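You operate a simulated robot arm through the tools that you are given. There is no shell and no other tool.

The job below is to be done with a simulated two-armed robot. You get a single attempt, and the scene is never put back.

## Task
Switch off the heater; put the blue and yellow rollers in the dish.
Fine: shut the lid again. Set down upright: what you pick out.

Only the result counts: the job must be done as asked and must still hold three seconds after the hand-in. Knocking over, shifting, dropping, spilling or breaking anything else fails it. A push-on lid holds only when it is set on centred and level and pressed home; a screw cap is set on level and turned clockwise until tight.

## Robot
Two 7-joint arms with two-finger parallel grippers on one trunk that stands fixed in place. Base frame: the origin is at the foot of the trunk, x ahead of it, y to its left, z up; the work surface is at about z = 783. Units: mm, degrees, N and s.
The left shoulder is at [80, 131, 955], the right one opposite. With the tool pointing down near the work surface each hand reaches from about 400 to 860 mm from the base axis, measured 20 degrees to its own side. Payload 1.57 kg a hand.
The tool frame of a hand sits at the grasp point between the pads (the TCP): z along the fingers, y along the line on which they close. The tips reach 30 mm beyond it. Largest opening 110 mm; finger width 24, thickness 12; the body of the gripper, 48 by 112 mm, starts 78 mm behind the TCP.
Orientation is that of the tool frame in the base frame, as a unit quaternion [w, x, y, z]. With the fingers straight down and closing along the base's y, the tool's x points along the base's -x, its y along +y and its z along -z.

## Interface
- The arms move only by the tool play_rows. It takes "left_commands", "right_commands" or both (then of equal length, played together; a hand with none holds still); each is a list of rows, each an object of numbers (a shift or turn left out is 0, a gripper value left out holds the last): "dx", "dy", "dz": the shift along the tool's x, y, z in mm; "ax", "ay", "az": the turn, a rotation vector about the tool's x, y, z in degrees; "grip": the finger opening in mm, from 0 to 110. In form: [{"dx": .., "dy": .., "dz": .., "ax": .., "ay": .., "az": .., "grip": ..}, ...]. A call has 1 to 20 rows; each row shifts and turns the commanded pose from where the row before left it, along the tool's axes as they then stand. Each row takes 0.2 s and may step no farther than 50 mm and 8.6 degrees from the row before; otherwise, or with a gripper value out of range, the whole call is refused. A pose out of reach is approached as far as the arm can. The call stops where the force on the tool passes 40 N (or 10 N more than at its start, if that is more) or the arm is blocked; 0.2 s more then pass. The fingers move at their own pace (about 108 mm/s each) and stop on an object; they squeeze with about 36 N. The grip force told is the motor's: it shows also when the fingers shut on nothing. Time passes only in rows, and 0.2 s behind the last, so rows that do not move let the fingers close. It gives the time, the measured TCP pose, the force on the tool (base axes), the opening and the grip force at its end, in the units of the frame above (readings bear some noise), with the torque about the TCP (base axes, N m) and any sound that the robot's microphone picked up.
- Cameras (640 x 400 px; columns grow to the right, rows downward): "scene" is now at [-48.8, 3.2, 1437.3]; the picture's right is [0.03, -1.00, 0.00], its down [-0.49, -0.02, -0.87] and it looks along [0.87, 0.03, -0.49] (base axes); focal length 338 px, centre (320, 200). "left" rides on the left gripper at [70, -16, -141] in its tool frame; the picture's right is [0.23, 0.97, 0.00], its down [-0.86, 0.20, -0.48] and it looks along [-0.47, 0.11, 0.88] (tool axes); focal length 222 px, centre (320, 200). "right" rides on the right gripper at [70, 16, -141] in its tool frame; the picture's right is [-0.23, 0.97, 0.00], its down [-0.86, -0.20, -0.48] and it looks along [-0.47, -0.11, 0.88] (tool axes); focal length 222 px, centre (320, 200). There is no depth. A picture from a camera that has moved, and an enlarged one, comes with that camera's place and axes in the base frame and with its lens.
- grab_frame(camera): a new picture of that camera. No time passes.
- pan_tilt(pan, tilt): turns the head with the scene camera to pan (to the left, within 109 degrees either way) and tilt (down, from -29 to 69), counted from straight ahead of the robot. It gives what a move gives.
- inspect(camera, box): a new picture of the part [left, top, right, bottom] of that camera's present view, enlarged. No time passes.
- hand_in(): hands the job in; it is judged then, once.

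Nothing tells you positions but the pictures and the camera data. Unless the task says otherwise, let go and move clear before handing in.

The tools are called after "Call:" as a command line: name --argument value ..., lists and objects as JSON in quotes. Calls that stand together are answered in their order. play_rows: Moves the arms, as the interface text tells. Its arguments: {"type":"object","properties":{"left_commands":{"type":"array"},"right_commands":{"type":"array"}},"required":[]} The other tools are called the same way: pan_tilt (pan, tilt) turns the head that bears the scene camera; grab_frame (camera) takes a picture; inspect (camera, box) takes an enlarged picture of a part of a camera's view; hand_in () hands the job in.

At the start:

```text
time: 0.0
left_eef_pos: [480.9, 266.4, 1112.5]
left_ee_rot: [0.0, -0.001, 1.0, 0.001]
left_contact_force: [-0.1, -0.2, 0.0]
left_ft_torque: [0.0, 0.01, -0.01]
left_opening: 110.0
left_grip_force: 0.1
right_eef_pos: [514.5, -180.3, 1140.8]
right_ee_rot: [0.001, 0.001, 1.0, -0.001]
right_contact_force: [0.1, 0.3, -0.1]
right_ft_torque: [-0.01, 0.0, 0.01]
right_opening: 110.0
right_grip_force: 0.0
head pan, tilt: [2.0, 29.1]
```

scene: 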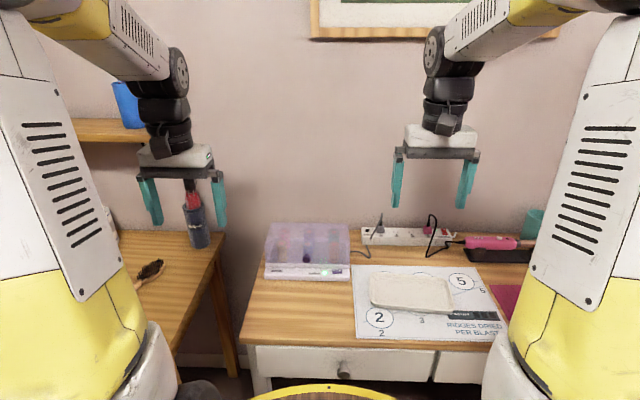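
right: 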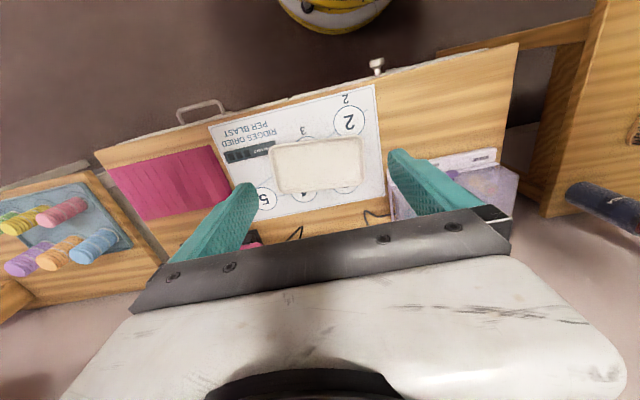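
left: 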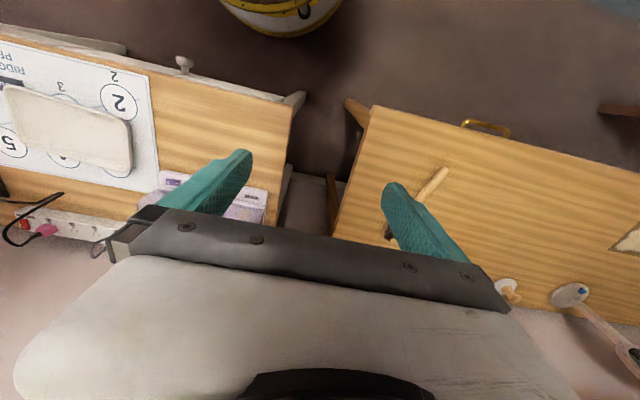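

I see a translucent lilac box with a lit base (probably the hair-roller heater) on the table ahead, a white dish on a printed mat, and a power strip behind; on the right there is a tray with rollers. I'll look closer before moving.

Call:
inspect --camera "scene" --box '[240, 200, 380, 290]'

Call:
inspect --camera "scene" --box '[340, 200, 560, 350]'

Call:
inspect --camera "right" --box '[0, 80, 240, 300]'

Call:
inspect --camera "right" --box '[360, 120, 540, 230]'

```text
4.44 times, centred on (310, 245) of scene
camera zoom: at [-48.8, 3.2, 1437.3], right [0.03, -1.0, 0.0], down [-0.49, -0.02, -0.87], along [0.87, 0.03, -0.49], focal length 1503 px, centre (364, 0)
```

zoom: 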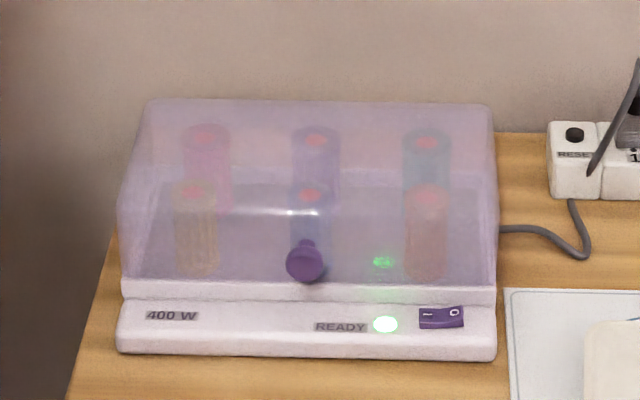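

```text
2.67 times, centred on (450, 275) of scene
camera zoom: at [-48.8, 3.2, 1437.3], right [0.03, -1.0, 0.0], down [-0.49, -0.02, -0.87], along [0.87, 0.03, -0.49], focal length 902 px, centre (-27, 0)
```

zoom: 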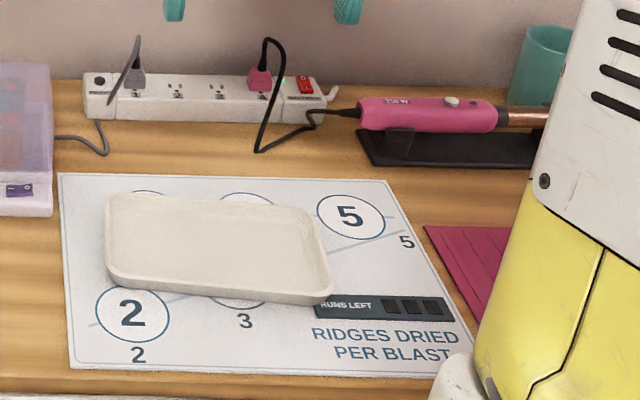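

```text
1.82 times, centred on (120, 190) of right
camera zoom: at [445.7, -164.6, 1281.9], right [0.23, 0.97, 0.0], down [0.86, -0.2, 0.48], along [0.47, -0.11, -0.88], focal length 404 px, centre (684, 218)
```

zoom: 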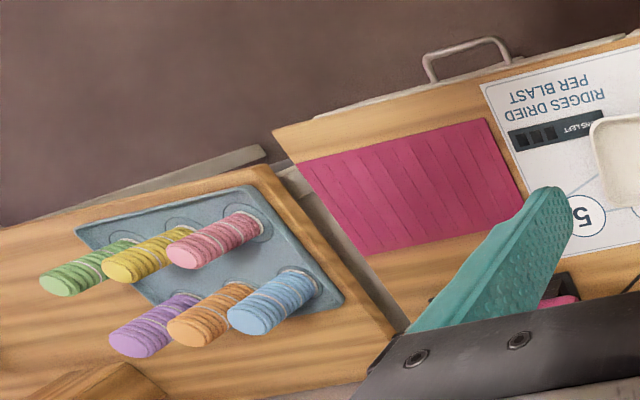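

```text
3.56 times, centred on (450, 175) of right
camera zoom: at [445.7, -164.6, 1281.9], right [0.23, 0.97, 0.0], down [0.86, -0.2, 0.48], along [0.47, -0.11, -0.88], focal length 790 px, centre (-142, 289)
```

zoom: 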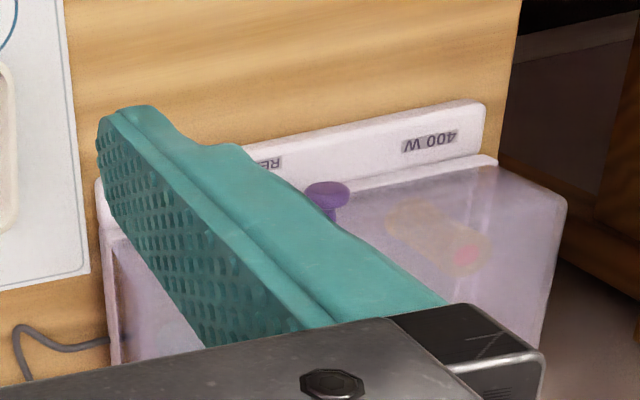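

The heater with the clear lilac lid holds six rollers (front row yellow, blue, red-ish), with a rocker switch and lit lamp on its front; the other rollers on the right are a separate set. I'll bring the left hand high over the heater to look at it from its wrist camera.

Call:
play_rows --left_commands '[{"dx": -31, "dy": -30, "dz": 4}, {"dx": -31, "dy": -30, "dz": 4}, {"dx": -31, "dy": -30, "dz": 4}, {"dx": -31, "dy": -30, "dz": 4}, {"dx": -31, "dy": -30, "dz": 4}, {"dx": -31, "dy": -30, "dz": 4}, {"dx": -31, "dy": -30, "dz": 4}]'

Call:
grab_frame --camera "left"

Call:
pan_tilt --pan -50 --tilt 35

Call:
grab_frame --camera "scene"

```text
time: 1.6
left_eef_pos: [696.1, 54.3, 1078.6]
left_ee_rot: [0.0, -0.001, 1.0, 0.0]
left_contact_force: [0.3, 0.8, 0.5]
left_ft_torque: [-0.05, -0.02, -0.01]
left_opening: 110.1
left_grip_force: 0.1
right_eef_pos: [514.9, -180.6, 1134.1]
right_ee_rot: [0.0, 0.0, 1.0, -0.001]
right_contact_force: [0.2, 0.2, 0.0]
right_ft_torque: [-0.03, -0.01, 0.01]
right_opening: 110.1
right_grip_force: 0.1
head pan, tilt: [2.0, 29.1]
```

```text
taken
camera left: at [624.8, 36.4, 1220.5], right [-0.23, 0.97, 0.0], down [0.85, 0.2, 0.48], along [0.47, 0.11, -0.88], focal length 222 px, centre (320, 200)
```

left: 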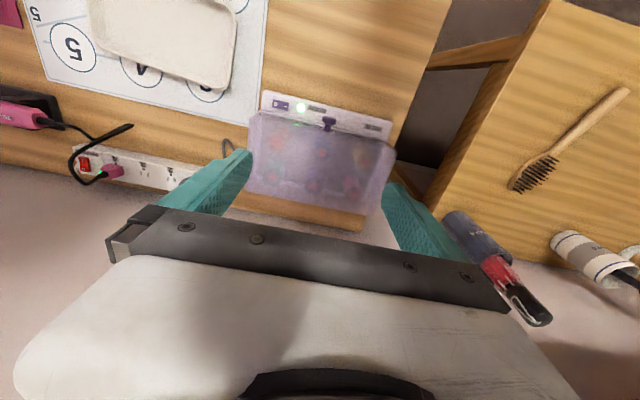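

```text
time: 2.8
left_eef_pos: [693.6, 52.6, 1077.6]
left_ee_rot: [-0.001, 0.0, 1.0, 0.0]
left_contact_force: [1.0, 0.2, 0.4]
left_ft_torque: [0.02, 0.06, -0.02]
left_opening: 110.0
left_grip_force: 0.0
right_eef_pos: [514.6, -180.6, 1133.3]
right_ee_rot: [0.0, 0.0, 1.0, 0.0]
right_contact_force: [0.3, -0.2, 0.1]
right_ft_torque: [-0.01, -0.01, 0.02]
right_opening: 110.2
right_grip_force: 0.1
head pan, tilt: [-50.0, 35.0]
```

```text
taken
```

scene: 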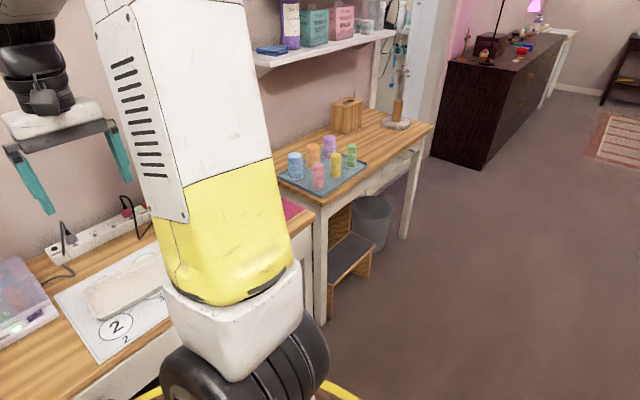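

The heater sits below the left hand; the second set of rollers stands on a separate far table to the right. I'll zoom in on the heater from the left wrist camera and set the head back.

Call:
inspect --camera "left" --box '[220, 70, 420, 220]'

Call:
pan_tilt --pan -5 --tilt 40

Call:
grab_frame --camera "scene"

```text
2.67 times, centred on (320, 145) of left
camera zoom: at [624.6, 36.4, 1220.3], right [-0.23, 0.97, 0.0], down [0.86, 0.2, 0.48], along [0.47, 0.11, -0.88], focal length 592 px, centre (320, 347)
```

zoom: 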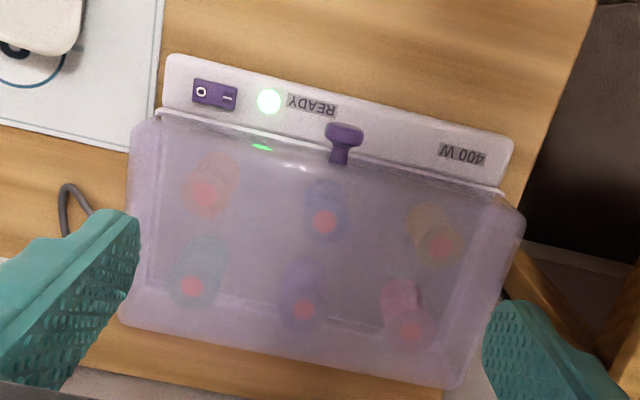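

```text
time: 3.9
left_eef_pos: [694.1, 53.3, 1078.4]
left_ee_rot: [0.0, 0.0, 1.0, 0.0]
left_contact_force: [1.0, -0.1, 0.0]
left_ft_torque: [0.01, 0.02, 0.0]
left_opening: 110.0
left_grip_force: 0.1
right_eef_pos: [515.2, -181.1, 1133.3]
right_ee_rot: [-0.001, 0.0, 1.0, 0.0]
right_contact_force: [0.4, 0.1, 0.4]
right_ft_torque: [0.0, 0.02, -0.02]
right_opening: 110.0
right_grip_force: 0.0
head pan, tilt: [-5.0, 40.0]
```

```text
taken
```

scene: 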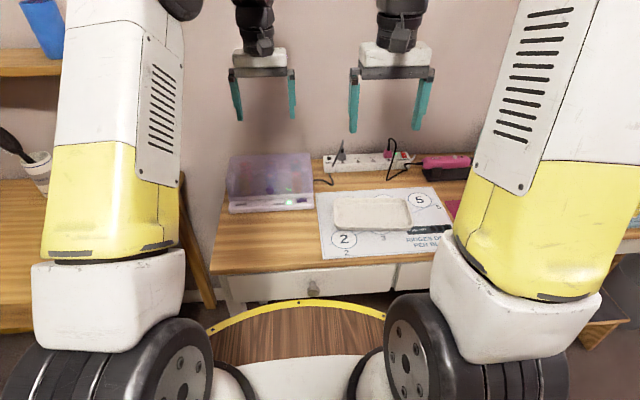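

The heater's centre is near y=65, its front edge near x=666, knob near (677, 64, 848), switch near (680, -20, 805). I'll zoom in more to fix the panel slope and lid edges.

Call:
inspect --camera "left" --box '[250, 85, 330, 135]'

Call:
inspect --camera "scene" --box '[220, 145, 330, 220]'

Call:
inspect --camera "scene" --box '[270, 185, 334, 225]'

Call:
inspect --camera "left" --box '[320, 100, 400, 150]'

```text
8.00 times, centred on (290, 110) of left
camera zoom: at [624.6, 36.4, 1220.3], right [-0.23, 0.97, 0.0], down [0.86, 0.2, 0.48], along [0.47, 0.11, -0.88], focal length 1777 px, centre (560, 920)
```

zoom: 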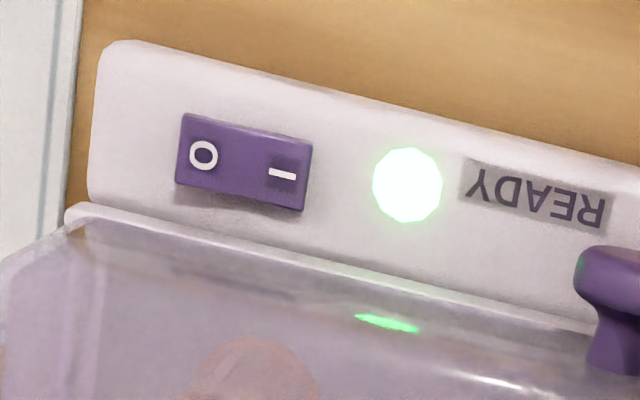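

```text
5.33 times, centred on (275, 182) of scene
camera zoom: at [-54.8, -7.5, 1420.5], right [-0.09, -1.0, 0.0], down [-0.64, 0.06, -0.77], along [0.76, -0.07, -0.64], focal length 1803 px, centre (560, 293)
```

zoom: 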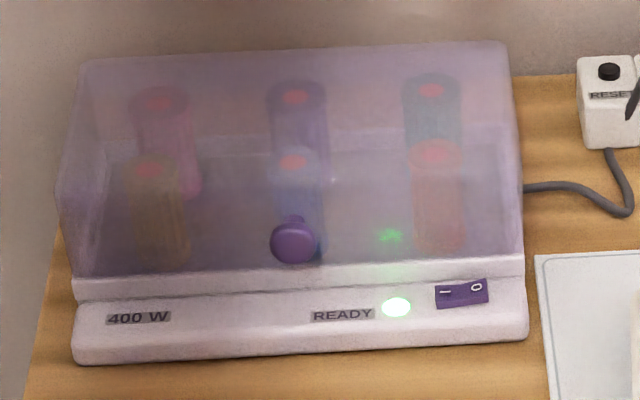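

```text
10.00 times, centred on (302, 205) of scene
camera zoom: at [-54.8, -7.5, 1420.5], right [-0.09, -1.0, 0.0], down [-0.64, 0.06, -0.77], along [0.76, -0.07, -0.64], focal length 3381 px, centre (500, 150)
```

zoom: 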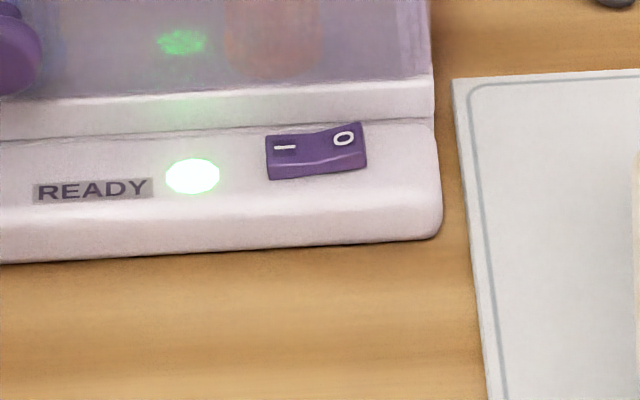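

```text
8.00 times, centred on (360, 125) of left
camera zoom: at [624.6, 36.4, 1220.3], right [-0.23, 0.97, 0.0], down [0.86, 0.2, 0.48], along [0.47, 0.11, -0.88], focal length 1777 px, centre (0, 800)
```

zoom: 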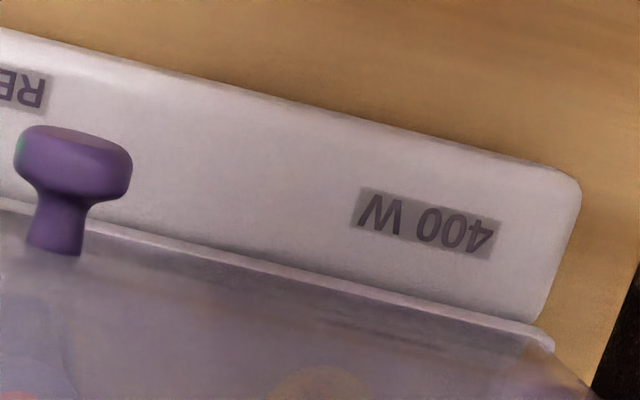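

The rocker has its "–" end pressed and the "O" end raised, so it is on; the lid looks like a box with a front knob, 125 mm deep. I'll check the back edge for a hinge and the dish dimensions.

Call:
inspect --camera "left" --box '[240, 160, 384, 240]'

Call:
inspect --camera "scene" --box '[310, 180, 454, 270]'

Call:
inspect --camera "right" --box '[200, 80, 400, 205]'

```text
4.44 times, centred on (312, 200) of left
camera zoom: at [624.6, 36.4, 1220.3], right [-0.23, 0.97, 0.0], down [0.86, 0.2, 0.48], along [0.47, 0.11, -0.88], focal length 987 px, centre (356, 200)
```

zoom: 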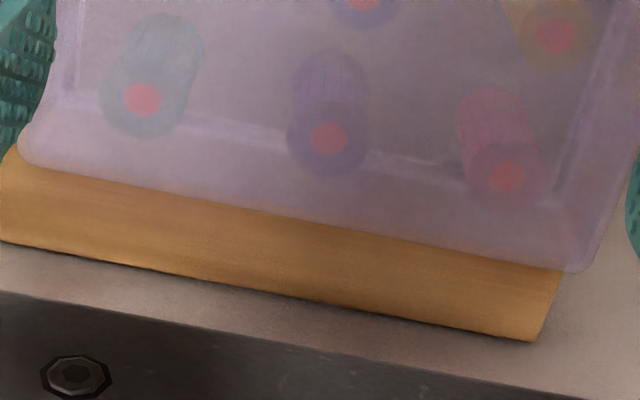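

```text
4.44 times, centred on (382, 225) of scene
camera zoom: at [-54.8, -7.5, 1420.5], right [-0.09, -1.0, 0.0], down [-0.64, 0.06, -0.77], along [0.76, -0.07, -0.64], focal length 1503 px, centre (44, 89)
```

zoom: 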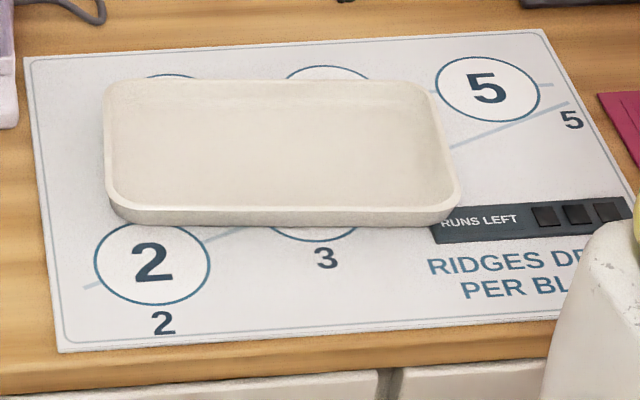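

```text
3.20 times, centred on (300, 142) of right
camera zoom: at [445.8, -164.7, 1275.2], right [0.23, 0.97, 0.0], down [0.86, -0.2, 0.48], along [0.47, -0.11, -0.88], focal length 711 px, centre (384, 384)
```

zoom: 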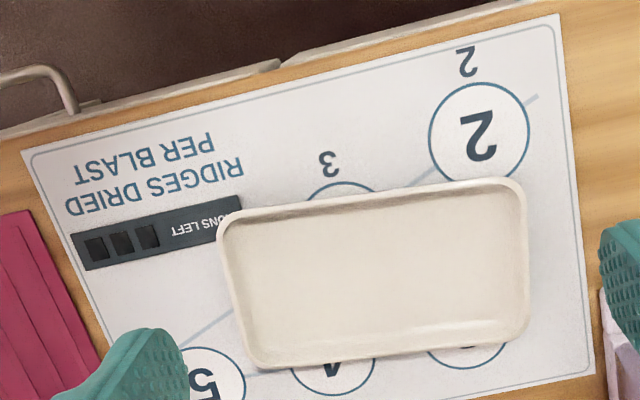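

No separate hinge parts are visible, but the front knob on a back-edged box lid speaks for a hinge at the back; the dish is centred near (617, -210), about 205 by 115 mm. I'll clear the left hand away and bring the right hand, closed, above the raised "O" end of the switch.

Call:
play_rows --left_commands '[{"dx": 19, "dy": 25, "dz": -3}, {"dx": 19, "dy": 25, "dz": -3}, {"dx": 19, "dy": 25, "dz": -3}, {"dx": 19, "dy": 25, "dz": -3}, {"dx": 19, "dy": 25, "dz": -3}, {"dx": 19, "dy": 25, "dz": -3}, {"dx": 19, "dy": 25, "dz": -3}, {}]' --right_commands '[{"dx": -23, "dy": 20.5, "dz": 33, "grip": 0}, {"dx": -23, "dy": 20.5, "dz": 33}, {"dx": -23, "dy": 20.5, "dz": 33}, {"dx": -23, "dy": 20.5, "dz": 33}, {"dx": -23, "dy": 20.5, "dz": 33}, {"dx": -23, "dy": 20.5, "dz": 33}, {"dx": -23, "dy": 20.5, "dz": 33}, {}]'

Call:
grab_frame --camera "scene"

Call:
grab_frame --camera "right"

```text
time: 5.7
left_eef_pos: [562.8, 229.3, 1099.2]
left_ee_rot: [0.0, 0.0, 1.0, -0.001]
left_contact_force: [-0.2, 0.3, -0.3]
left_ft_torque: [0.02, -0.03, -0.01]
left_opening: 109.9
left_grip_force: 0.1
right_eef_pos: [674.2, -37.0, 901.3]
right_ee_rot: [0.0, 0.0, 1.0, -0.001]
right_contact_force: [-1.3, 0.9, -0.6]
right_ft_torque: [0.01, -0.01, -0.03]
right_opening: 0.0
right_grip_force: 21.4
head pan, tilt: [-5.0, 40.0]
```

```text
taken
```

scene: 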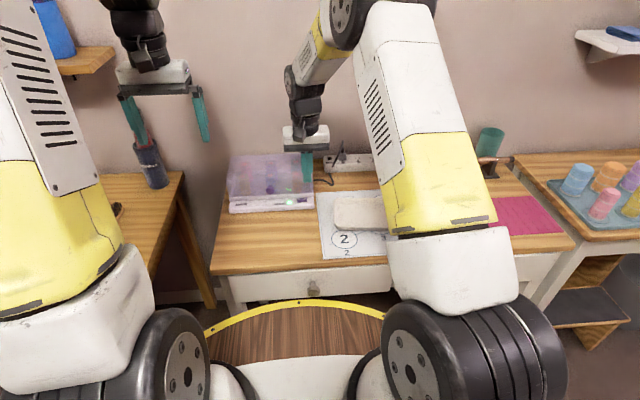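

```text
taken
camera right: at [605.7, -20.4, 1044.0], right [0.23, 0.97, 0.0], down [0.85, -0.2, 0.48], along [0.47, -0.11, -0.88], focal length 222 px, centre (320, 200)
```

right: 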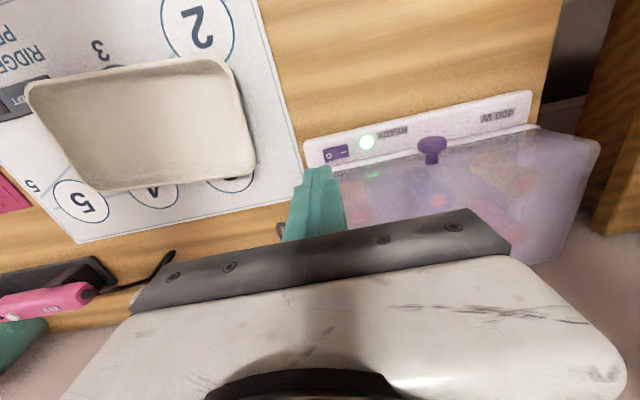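

The right hand's closed fingers are above the switch's right end. I'll zoom in to check alignment before pressing.

Call:
inspect --camera "right" --box '[270, 110, 430, 210]'

Call:
inspect --camera "scene" --box '[260, 140, 340, 220]'

```text
4.00 times, centred on (350, 160) of right
camera zoom: at [605.7, -20.4, 1044.0], right [0.23, 0.97, 0.0], down [0.85, -0.2, 0.48], along [0.47, -0.11, -0.88], focal length 888 px, centre (200, 360)
```

zoom: 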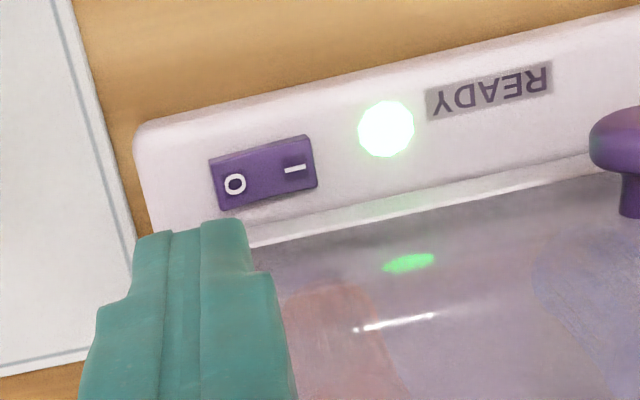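

```text
5.00 times, centred on (300, 180) of scene
camera zoom: at [-54.8, -7.4, 1420.5], right [-0.09, -1.0, 0.0], down [-0.64, 0.06, -0.77], along [0.76, -0.07, -0.64], focal length 1691 px, centre (420, 300)
```

zoom: 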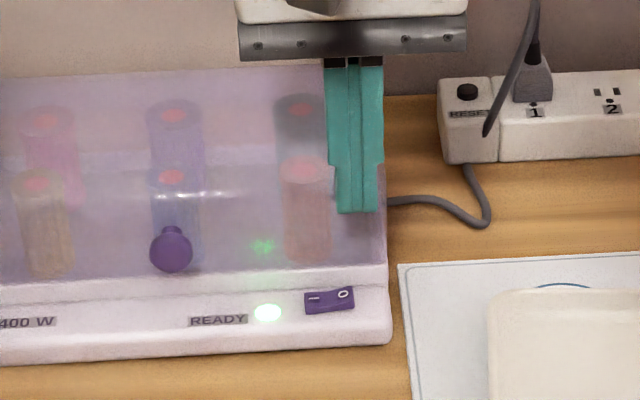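

The fingertips line up just right of the "–" half, over the "O" end. I'll move 3 mm forward and descend, then press in small steps.

Call:
play_rows --right_commands '[{"dx": -3, "dz": 20}, {"dz": 20}, {"dz": 15}, {}]'

Call:
inspect --camera "scene" --box '[270, 180, 334, 220]'

Call:
inspect --camera "right" --box '[270, 80, 430, 180]'

```text
time: 6.7
left_eef_pos: [564.7, 229.4, 1099.1]
left_ee_rot: [0.0, -0.001, 1.0, 0.0]
left_contact_force: [0.1, 0.1, 0.1]
left_ft_torque: [0.01, 0.03, 0.01]
left_opening: 109.8
left_grip_force: 0.0
right_eef_pos: [679.5, -36.3, 845.7]
right_ee_rot: [0.0, -0.001, 1.0, 0.0]
right_contact_force: [-0.7, 1.0, 0.3]
right_ft_torque: [0.0, 0.01, -0.01]
right_opening: 0.0
right_grip_force: 21.1
head pan, tilt: [-5.0, 40.0]
```

```text
10.00 times, centred on (302, 200) of scene
camera zoom: at [-54.8, -7.3, 1420.5], right [-0.09, -1.0, 0.0], down [-0.64, 0.06, -0.77], along [0.76, -0.07, -0.64], focal length 3381 px, centre (500, 200)
```

zoom: 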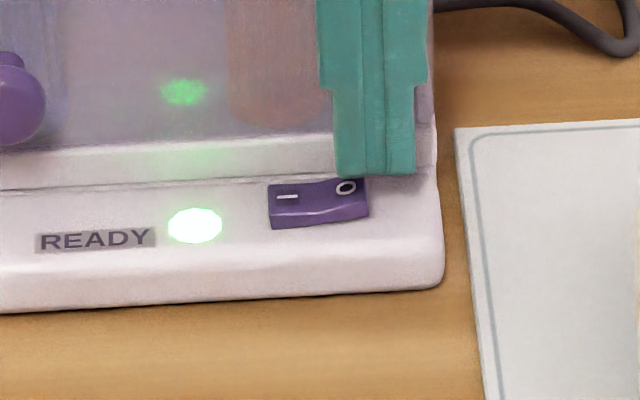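

```text
4.00 times, centred on (350, 130) of right
camera zoom: at [609.9, -19.8, 988.7], right [0.23, 0.97, 0.0], down [0.85, -0.2, 0.48], along [0.47, -0.11, -0.88], focal length 888 px, centre (200, 480)
```

zoom: 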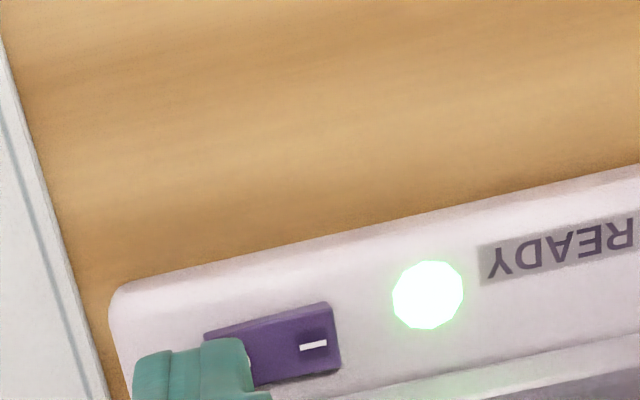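

The fingertip is about 6 mm above the "O" end and aligned with it. I'll now press down in small steps.

Call:
play_rows --right_commands '[{"dx": 2, "dz": 3}, {"dz": 2}, {"dz": 2}, {"dz": 2}, {}]'

Call:
inspect --camera "scene" --box '[270, 180, 334, 220]'

```text
time: 7.9
left_eef_pos: [564.8, 228.0, 1098.8]
left_ee_rot: [-0.001, 0.0, 1.0, 0.0]
left_contact_force: [0.3, 0.3, -0.8]
left_ft_torque: [0.06, -0.01, -0.05]
left_opening: 109.6
left_grip_force: 0.0
right_eef_pos: [676.5, -38.0, 837.5]
right_ee_rot: [0.0, 0.0, 1.0, 0.0]
right_contact_force: [-0.8, -0.1, -0.4]
right_ft_torque: [-0.03, 0.01, 0.01]
right_opening: 0.1
right_grip_force: 21.3
head pan, tilt: [-5.0, 40.0]
```

```text
10.00 times, centred on (302, 200) of scene
camera zoom: at [-54.8, -7.4, 1420.5], right [-0.09, -1.0, 0.0], down [-0.64, 0.06, -0.77], along [0.76, -0.07, -0.64], focal length 3381 px, centre (500, 200)
```

zoom: 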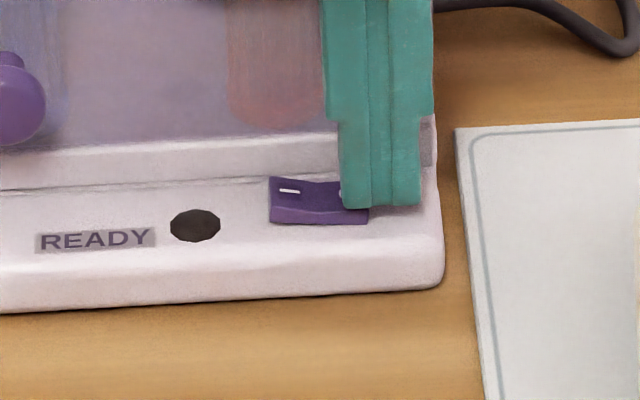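

The lamp is off and the rocker has flipped to "O". I'll lift the right hand away and tilt the left hand forward, so it can take the lid's knob from the front.

Call:
play_rows --right_commands '[{"dz": -40}, {"dz": -45}, {"dx": 23, "dy": -32, "dz": -19}, {"dx": 23, "dy": -32, "dz": -19}, {"dx": 23, "dy": -32, "dz": -19}, {"dx": 23, "dy": -32, "dz": -19}, {"dx": 23, "dy": -32, "dz": -19}, {"dx": 23, "dy": -32, "dz": -19}]' --left_commands '[{"ay": -7.2}, {"ay": -7.2}, {"ay": -7.2}, {"ay": -7.2}, {"ay": -7.2}, {"ay": -7.0}, {"ay": -7.0, "grip": 50}, {}]'

Call:
grab_frame --camera "scene"

Call:
grab_frame --camera "left"

```text
time: 9.7
left_eef_pos: [564.7, 231.4, 1098.4]
left_ee_rot: [0.423, 0.0, 0.906, -0.001]
left_contact_force: [0.4, 0.2, -0.5]
left_ft_torque: [-0.02, 0.02, 0.0]
left_opening: 50.2
left_grip_force: 0.0
right_eef_pos: [537.2, -231.6, 1037.8]
right_ee_rot: [-0.002, 0.0, 1.0, -0.001]
right_contact_force: [-1.0, 0.1, -0.6]
right_ft_torque: [0.01, 0.06, -0.01]
right_opening: 0.0
right_grip_force: 21.1
head pan, tilt: [-5.0, 40.0]
```

```text
taken
```

scene: 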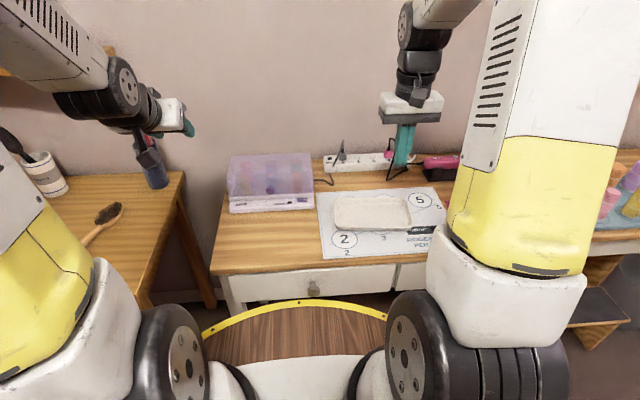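

```text
taken
camera left: at [410.6, 213.9, 1136.5], right [-0.15, 0.97, -0.17], down [0.18, 0.2, 0.96], along [0.97, 0.11, -0.21], focal length 222 px, centre (320, 200)
```

left: 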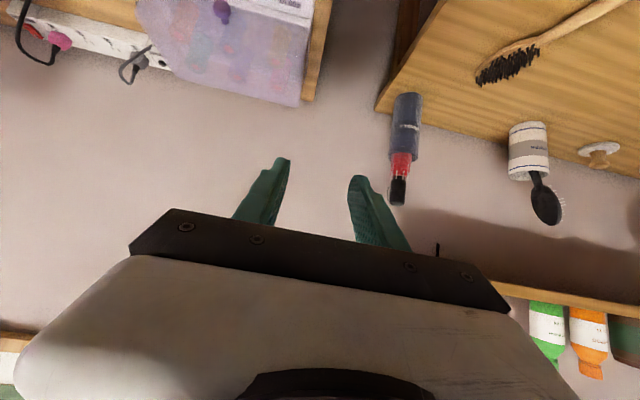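

The left hand is now tilted to 40° below horizontal with the fingers 50 mm open. I'll bring it to about 80 mm in front of and above the knob, then check its alignment.

Call:
play_rows --left_commands '[{"dx": 20, "dy": -27.9, "dz": 27.9}, {"dx": 20, "dy": -27.9, "dz": 27.9}, {"dx": 20, "dy": -27.9, "dz": 27.9}, {"dx": 20, "dy": -27.9, "dz": 27.9}, {"dx": 20, "dy": -27.9, "dz": 27.9}, {"dx": 19.7, "dy": -27.9, "dz": 27.9}, {}]'

Call:
grab_frame --camera "left"

Call:
inspect --camera "scene" --box '[190, 100, 350, 220]'

```text
time: 11.3
left_eef_pos: [615.1, 62.4, 898.5]
left_ee_rot: [0.423, 0.0, 0.906, 0.0]
left_contact_force: [-0.1, 0.5, -0.1]
left_ft_torque: [0.03, 0.02, 0.01]
left_opening: 50.4
left_grip_force: 0.1
right_eef_pos: [536.5, -232.0, 1037.6]
right_ee_rot: [0.0, 0.0, 1.0, 0.0]
right_contact_force: [-0.6, 0.3, 0.0]
right_ft_torque: [0.02, 0.03, -0.01]
right_opening: 0.0
right_grip_force: 21.2
head pan, tilt: [-5.0, 40.0]
```

```text
taken
camera left: at [461.3, 45.2, 936.7], right [-0.15, 0.97, -0.17], down [0.18, 0.2, 0.96], along [0.97, 0.11, -0.21], focal length 222 px, centre (320, 200)
```

left: 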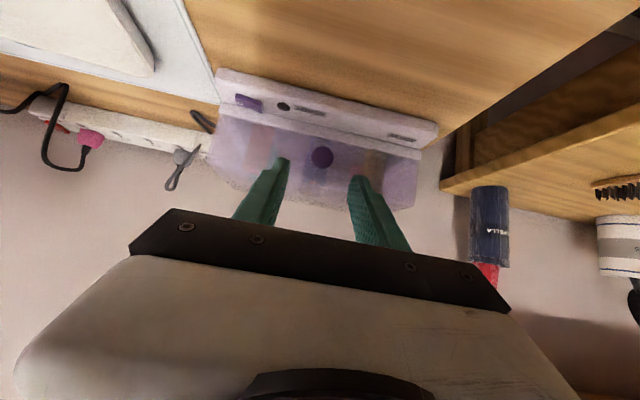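

```text
3.33 times, centred on (270, 160) of scene
camera zoom: at [-54.9, -7.4, 1420.5], right [-0.09, -1.0, 0.0], down [-0.64, 0.06, -0.77], along [0.76, -0.07, -0.64], focal length 1127 px, centre (487, 333)
```

zoom: 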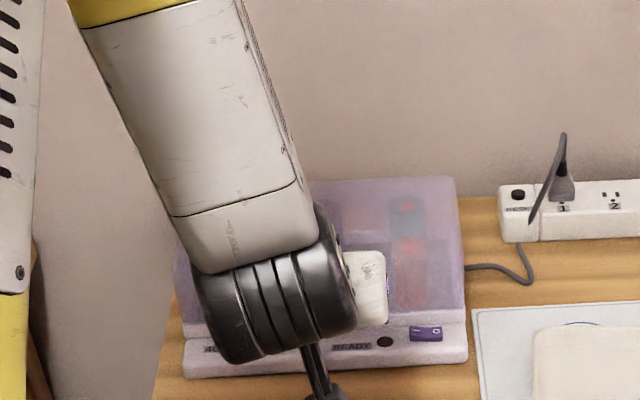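

The knob lies between the left fingers, slightly off to one side. I'll zoom in to compute the exact knob position from this view.

Call:
inspect --camera "left" --box '[240, 110, 400, 210]'

Call:
grab_frame --camera "right"

```text
4.00 times, centred on (320, 160) of left
camera zoom: at [461.3, 45.2, 936.7], right [-0.15, 0.97, -0.17], down [0.18, 0.2, 0.96], along [0.97, 0.11, -0.21], focal length 888 px, centre (320, 360)
```

zoom: 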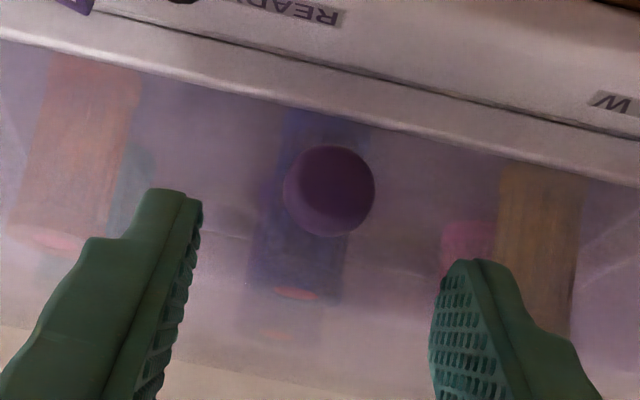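

```text
taken
camera right: at [468.1, -215.1, 1180.4], right [0.23, 0.97, 0.0], down [0.86, -0.2, 0.48], along [0.47, -0.11, -0.88], focal length 222 px, centre (320, 200)
```

right: 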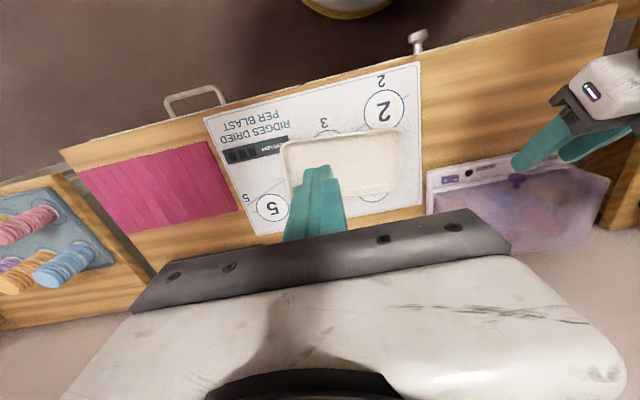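

The knob is centred near (677, 63.7, 848.5), about 2.5 mm to the left of the gripper's mid-plane. I'll shift and advance partway, then check again.

Call:
play_rows --left_commands '[{"dx": -0.7, "dy": 2.5, "dz": 20}, {"dx": -0.8, "dz": 20}, {}]'

Call:
inspect --camera "left" --box '[240, 110, 400, 210]'

Call:
inspect --camera "right" --box '[420, 40, 640, 260]'

```text
time: 12.1
left_eef_pos: [645.8, 65.4, 876.2]
left_ee_rot: [0.423, 0.0, 0.906, 0.0]
left_contact_force: [0.5, 0.1, -0.6]
left_ft_torque: [-0.02, 0.01, 0.0]
left_opening: 49.7
left_grip_force: 0.0
right_eef_pos: [537.3, -231.6, 1037.7]
right_ee_rot: [-0.001, 0.0, 1.0, -0.001]
right_contact_force: [-0.2, 0.3, 0.1]
right_ft_torque: [0.01, 0.03, -0.02]
right_opening: 0.0
right_grip_force: 21.1
head pan, tilt: [-5.0, 40.0]
```

```text
4.00 times, centred on (320, 160) of left
camera zoom: at [492.9, 48.4, 914.1], right [-0.15, 0.97, -0.17], down [0.18, 0.2, 0.96], along [0.97, 0.11, -0.21], focal length 888 px, centre (320, 360)
```

zoom: 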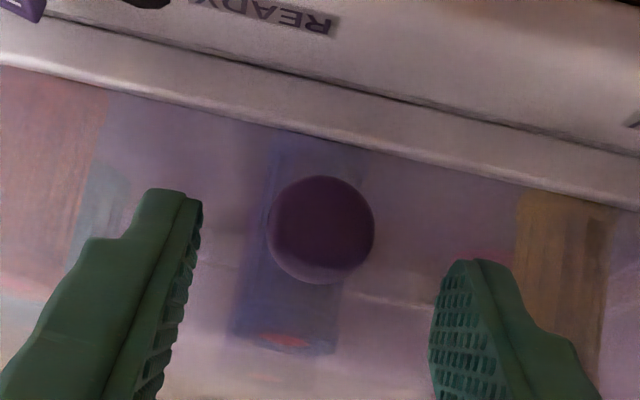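

```text
1.82 times, centred on (530, 150) of right
camera zoom: at [468.1, -215.1, 1180.4], right [0.23, 0.97, 0.0], down [0.86, -0.2, 0.48], along [0.47, -0.11, -0.88], focal length 404 px, centre (-62, 291)
```

zoom: 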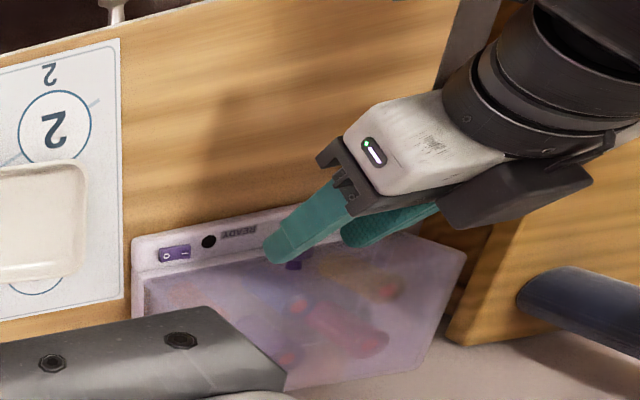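

The knob is now centred between the fingers to within half a millimetre. I'll advance the last 21 mm and close on the knob.

Call:
play_rows --left_commands '[{"dx": 0.5, "dy": -0.5, "dz": 11}, {"dz": 10}, {}]'

Call:
inspect --camera "left" --box '[240, 110, 400, 210]'

Call:
inspect --camera "right" --box '[480, 100, 600, 220]'

```text
time: 12.9
left_eef_pos: [661.6, 66.5, 860.8]
left_ee_rot: [0.423, 0.0, 0.906, 0.0]
left_contact_force: [1.2, 0.4, -0.1]
left_ft_torque: [0.0, 0.04, -0.01]
left_opening: 50.2
left_grip_force: 0.0
right_eef_pos: [537.6, -233.6, 1037.8]
right_ee_rot: [0.0, 0.0, 1.0, 0.0]
right_contact_force: [-0.4, 0.2, -0.6]
right_ft_torque: [0.02, -0.02, -0.03]
right_opening: 0.0
right_grip_force: 21.4
head pan, tilt: [-5.0, 40.0]
```

```text
4.00 times, centred on (320, 160) of left
camera zoom: at [509.0, 48.3, 899.1], right [-0.15, 0.97, -0.17], down [0.18, 0.2, 0.96], along [0.97, 0.11, -0.21], focal length 888 px, centre (320, 360)
```

zoom: 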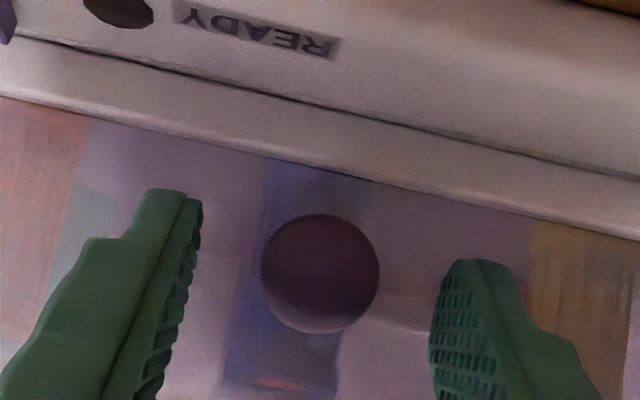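

```text
3.33 times, centred on (540, 160) of right
camera zoom: at [468.2, -215.1, 1180.4], right [0.23, 0.97, 0.0], down [0.86, -0.2, 0.48], along [0.47, -0.11, -0.88], focal length 740 px, centre (-413, 333)
```

zoom: 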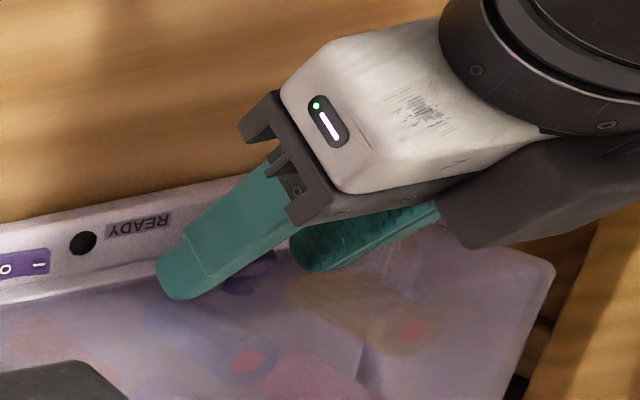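

The knob sits between the pads about 20 mm beyond the grasp point, centred. I'll close the fingers on it.

Call:
play_rows --left_commands '[{"grip": 30}, {"grip": 15}, {}, {}]'

Call:
inspect --camera "left" --box '[240, 110, 400, 210]'

```text
time: 13.9
left_eef_pos: [662.1, 65.0, 861.0]
left_ee_rot: [0.422, 0.0, 0.906, 0.001]
left_contact_force: [1.4, -1.6, -1.3]
left_ft_torque: [-0.04, 0.02, -0.05]
left_opening: 23.1
left_grip_force: 35.3
right_eef_pos: [536.7, -231.8, 1037.6]
right_ee_rot: [0.0, 0.0, 1.0, 0.0]
right_contact_force: [0.6, 0.3, 0.3]
right_ft_torque: [-0.04, 0.01, 0.04]
right_opening: 0.0
right_grip_force: 21.0
head pan, tilt: [-5.0, 40.0]
```

```text
4.00 times, centred on (320, 160) of left
camera zoom: at [508.9, 47.9, 899.2], right [-0.15, 0.97, -0.17], down [0.18, 0.2, 0.96], along [0.97, 0.11, -0.21], focal length 888 px, centre (320, 360)
```

zoom: 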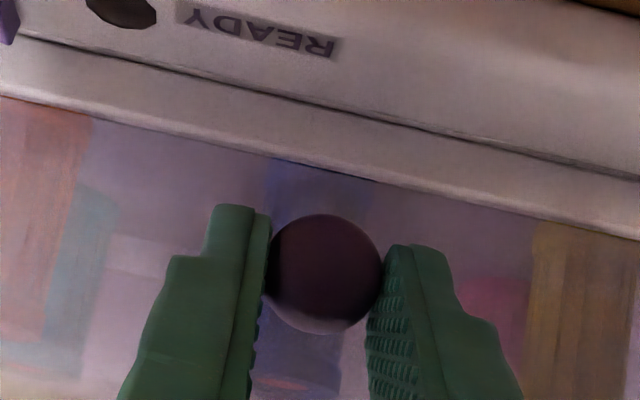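

The knob is held (opening 23 mm, the cap's width). I'll begin lifting along a small arc about the presumed rear hinge and watch the forces.

Call:
play_rows --left_commands '[{"dx": -4, "dz": -1.7}, {"dx": -4, "dz": -1.7}, {"dx": -4.3, "dz": -1.7}, {}]'

Call:
inspect --camera "left" --box '[200, 80, 440, 230]'

Call:
inspect --camera "right" --box '[420, 100, 640, 260]'

```text
time: 14.9
left_eef_pos: [664.2, 64.5, 873.9]
left_ee_rot: [0.421, 0.0, 0.907, 0.001]
left_contact_force: [-9.3, -0.3, -5.0]
left_ft_torque: [-0.01, 1.24, 0.01]
left_opening: 23.3
left_grip_force: 35.3
right_eef_pos: [538.3, -231.5, 1038.2]
right_ee_rot: [0.0, 0.0, 1.0, 0.001]
right_contact_force: [0.4, -0.2, 0.7]
right_ft_torque: [0.0, 0.0, -0.01]
right_opening: 0.2
right_grip_force: 21.2
head pan, tilt: [-5.0, 40.0]
```

```text
2.67 times, centred on (320, 155) of left
camera zoom: at [512.2, 47.7, 912.0], right [-0.15, 0.97, -0.17], down [0.19, 0.2, 0.96], along [0.97, 0.11, -0.21], focal length 592 px, centre (320, 320)
```

zoom: 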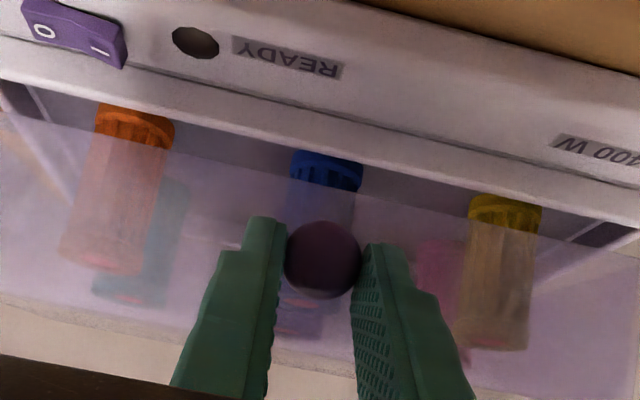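

```text
2.50 times, centred on (530, 180) of right
camera zoom: at [468.0, -215.0, 1180.5], right [0.23, 0.97, 0.0], down [0.86, -0.2, 0.48], along [0.47, -0.11, -0.88], focal length 555 px, centre (-205, 250)
```

zoom: 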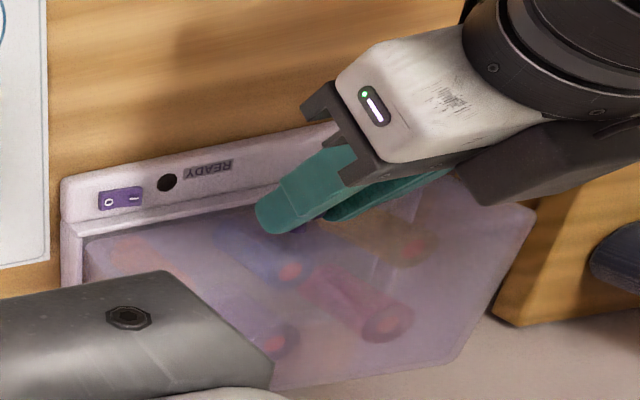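

The lid rises on a rear hinge, and under it I can clearly see orange, blue and yellow rollers in the front row (right, middle, left). I'll keep opening along the arc while turning the hand partly along.

Call:
play_rows --left_commands '[{"dx": -9.7, "dz": -3.3, "ay": 2.5}, {"dx": -9.6, "dz": -3.7, "ay": 2.5}, {"dx": -10.2, "dz": -2.8, "ay": 2.5}, {"dx": -10, "dz": -3.2, "ay": 2.5}, {}]'

Call:
inspect --camera "right" --box '[420, 100, 640, 260]'

Call:
inspect --camera "left" --box '[200, 80, 440, 230]'

```text
time: 16.1
left_eef_pos: [685.3, 64.3, 911.6]
left_ee_rot: [0.343, 0.0, 0.939, 0.0]
left_contact_force: [1.2, -0.4, -5.6]
left_ft_torque: [0.01, 0.72, -0.01]
left_opening: 23.2
left_grip_force: 35.2
right_eef_pos: [538.5, -232.2, 1037.9]
right_ee_rot: [-0.001, 0.0, 1.0, 0.0]
right_contact_force: [-0.4, 0.1, -0.2]
right_ft_torque: [-0.01, 0.03, 0.03]
right_opening: 0.0
right_grip_force: 21.5
head pan, tilt: [-5.0, 40.0]
```

```text
2.50 times, centred on (530, 180) of right
camera zoom: at [468.6, -215.1, 1180.3], right [0.23, 0.97, 0.0], down [0.86, -0.2, 0.48], along [0.47, -0.11, -0.88], focal length 555 px, centre (-205, 250)
```

zoom: 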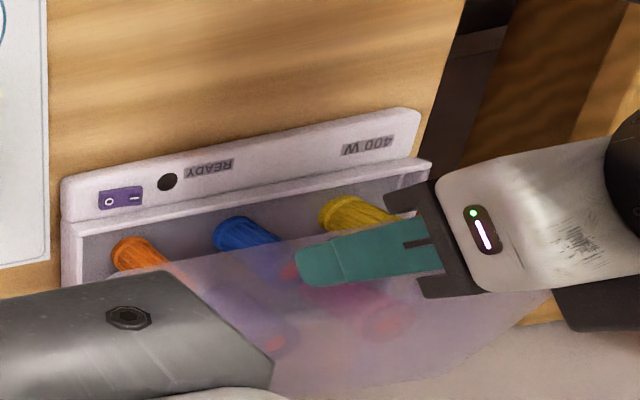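

```text
2.67 times, centred on (320, 155) of left
camera zoom: at [540.7, 47.7, 976.2], right [-0.17, 0.97, -0.15], down [0.35, 0.2, 0.92], along [0.92, 0.11, -0.37], focal length 592 px, centre (320, 320)
```

zoom: 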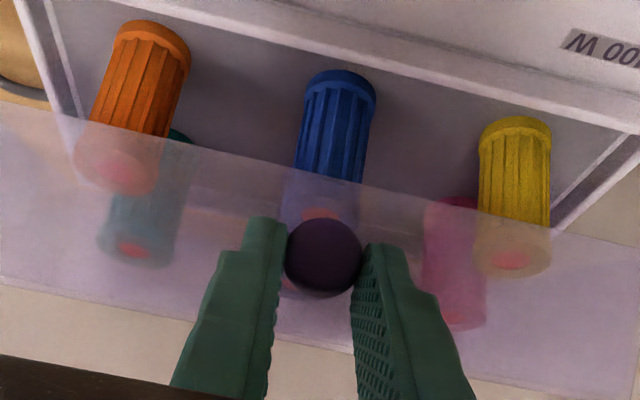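

The lid is about 20° open with low forces, and the three front rollers are plain to see: orange, blue, yellow. I'll carry on opening.

Call:
play_rows --left_commands '[{"dx": -13, "dz": -2.8, "ay": 1}, {"dx": -12.9, "dz": -3, "ay": 1}, {"dx": -13.2, "dz": -1, "ay": 1}, {"dx": -13.2, "dz": -1.3, "ay": 1}, {}]'

Call:
grab_frame --camera "right"

Call:
grab_frame --camera "left"

```text
time: 17.3
left_eef_pos: [720.9, 65.8, 949.9]
left_ee_rot: [0.309, 0.0, 0.951, 0.0]
left_contact_force: [-7.5, 5.8, -0.2]
left_ft_torque: [0.15, 0.93, 0.02]
left_opening: 23.3
left_grip_force: 35.8
right_eef_pos: [537.4, -231.6, 1038.8]
right_ee_rot: [0.0, 0.0, 1.0, 0.001]
right_contact_force: [0.3, 0.4, 0.5]
right_ft_torque: [0.02, 0.05, 0.0]
right_opening: 0.1
right_grip_force: 21.6
head pan, tilt: [-5.0, 40.0]
```

```text
taken
camera right: at [468.0, -214.9, 1180.5], right [0.23, 0.97, 0.0], down [0.86, -0.2, 0.48], along [0.47, -0.11, -0.88], focal length 222 px, centre (320, 200)
```

right: 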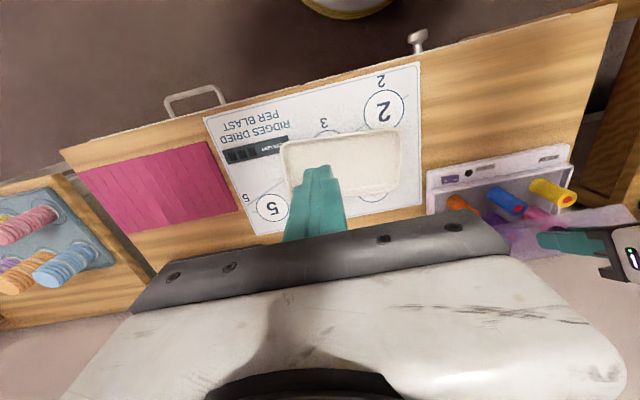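

```text
taken
camera left: at [580.1, 47.6, 1025.0], right [-0.18, 0.97, -0.13], down [0.41, 0.2, 0.89], along [0.89, 0.11, -0.44], focal length 222 px, centre (320, 200)
```

left: 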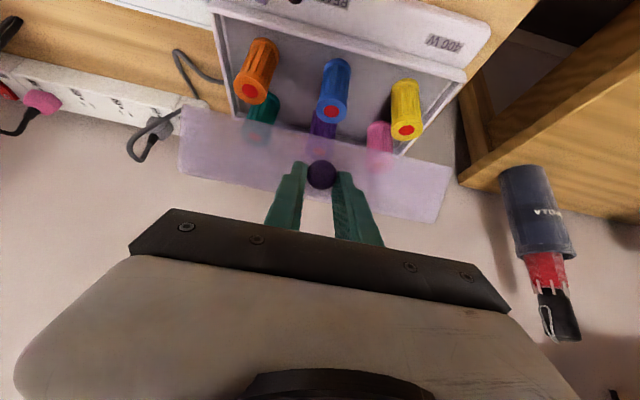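

The lid is about 40° open and moving smoothly. I'll continue to about 60°.

Call:
play_rows --left_commands '[{"dx": -13.3, "dz": 0.8, "ay": 1}, {"dx": -13.3, "dz": 0.5, "ay": 1}, {"dx": -13, "dz": 2.6, "ay": 1}, {"dx": -13.1, "dz": 2.4, "ay": 1}, {}]'

Call:
grab_frame --camera "left"

Call:
grab_frame --camera "scene"

```text
time: 18.5
left_eef_pos: [767.5, 65.8, 974.2]
left_ee_rot: [0.275, 0.0, 0.962, 0.0]
left_contact_force: [-6.9, 1.6, 1.1]
left_ft_torque: [0.01, 0.97, -0.02]
left_opening: 23.2
left_grip_force: 35.7
right_eef_pos: [536.2, -231.5, 1040.0]
right_ee_rot: [0.0, 0.0, 1.0, 0.0]
right_contact_force: [-0.9, 0.6, 0.2]
right_ft_torque: [0.0, 0.0, 0.02]
right_opening: 0.0
right_grip_force: 20.6
head pan, tilt: [-5.0, 40.0]
```

```text
taken
camera left: at [632.9, 47.7, 1059.1], right [-0.19, 0.97, -0.12], down [0.47, 0.2, 0.86], along [0.86, 0.11, -0.5], focal length 222 px, centre (320, 200)
```

left: 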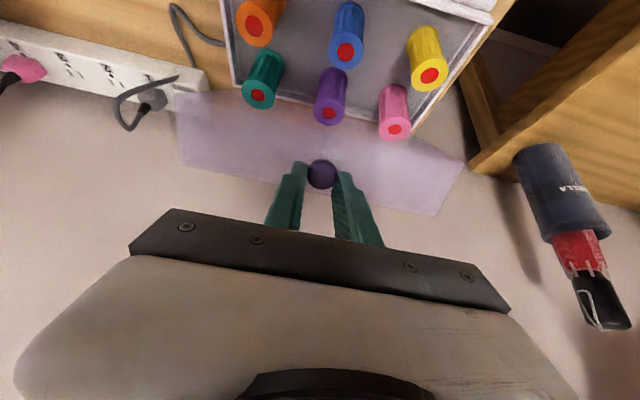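

```text
taken
```

scene: 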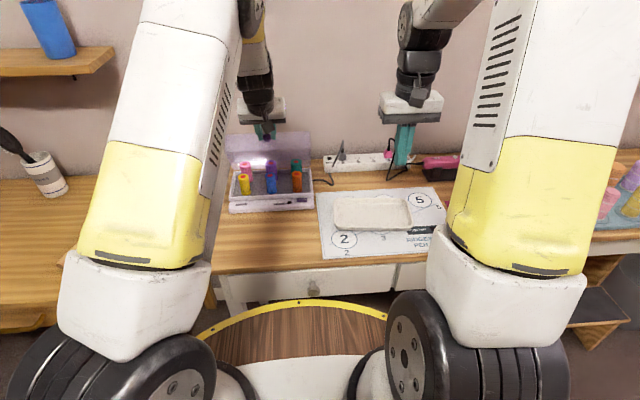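

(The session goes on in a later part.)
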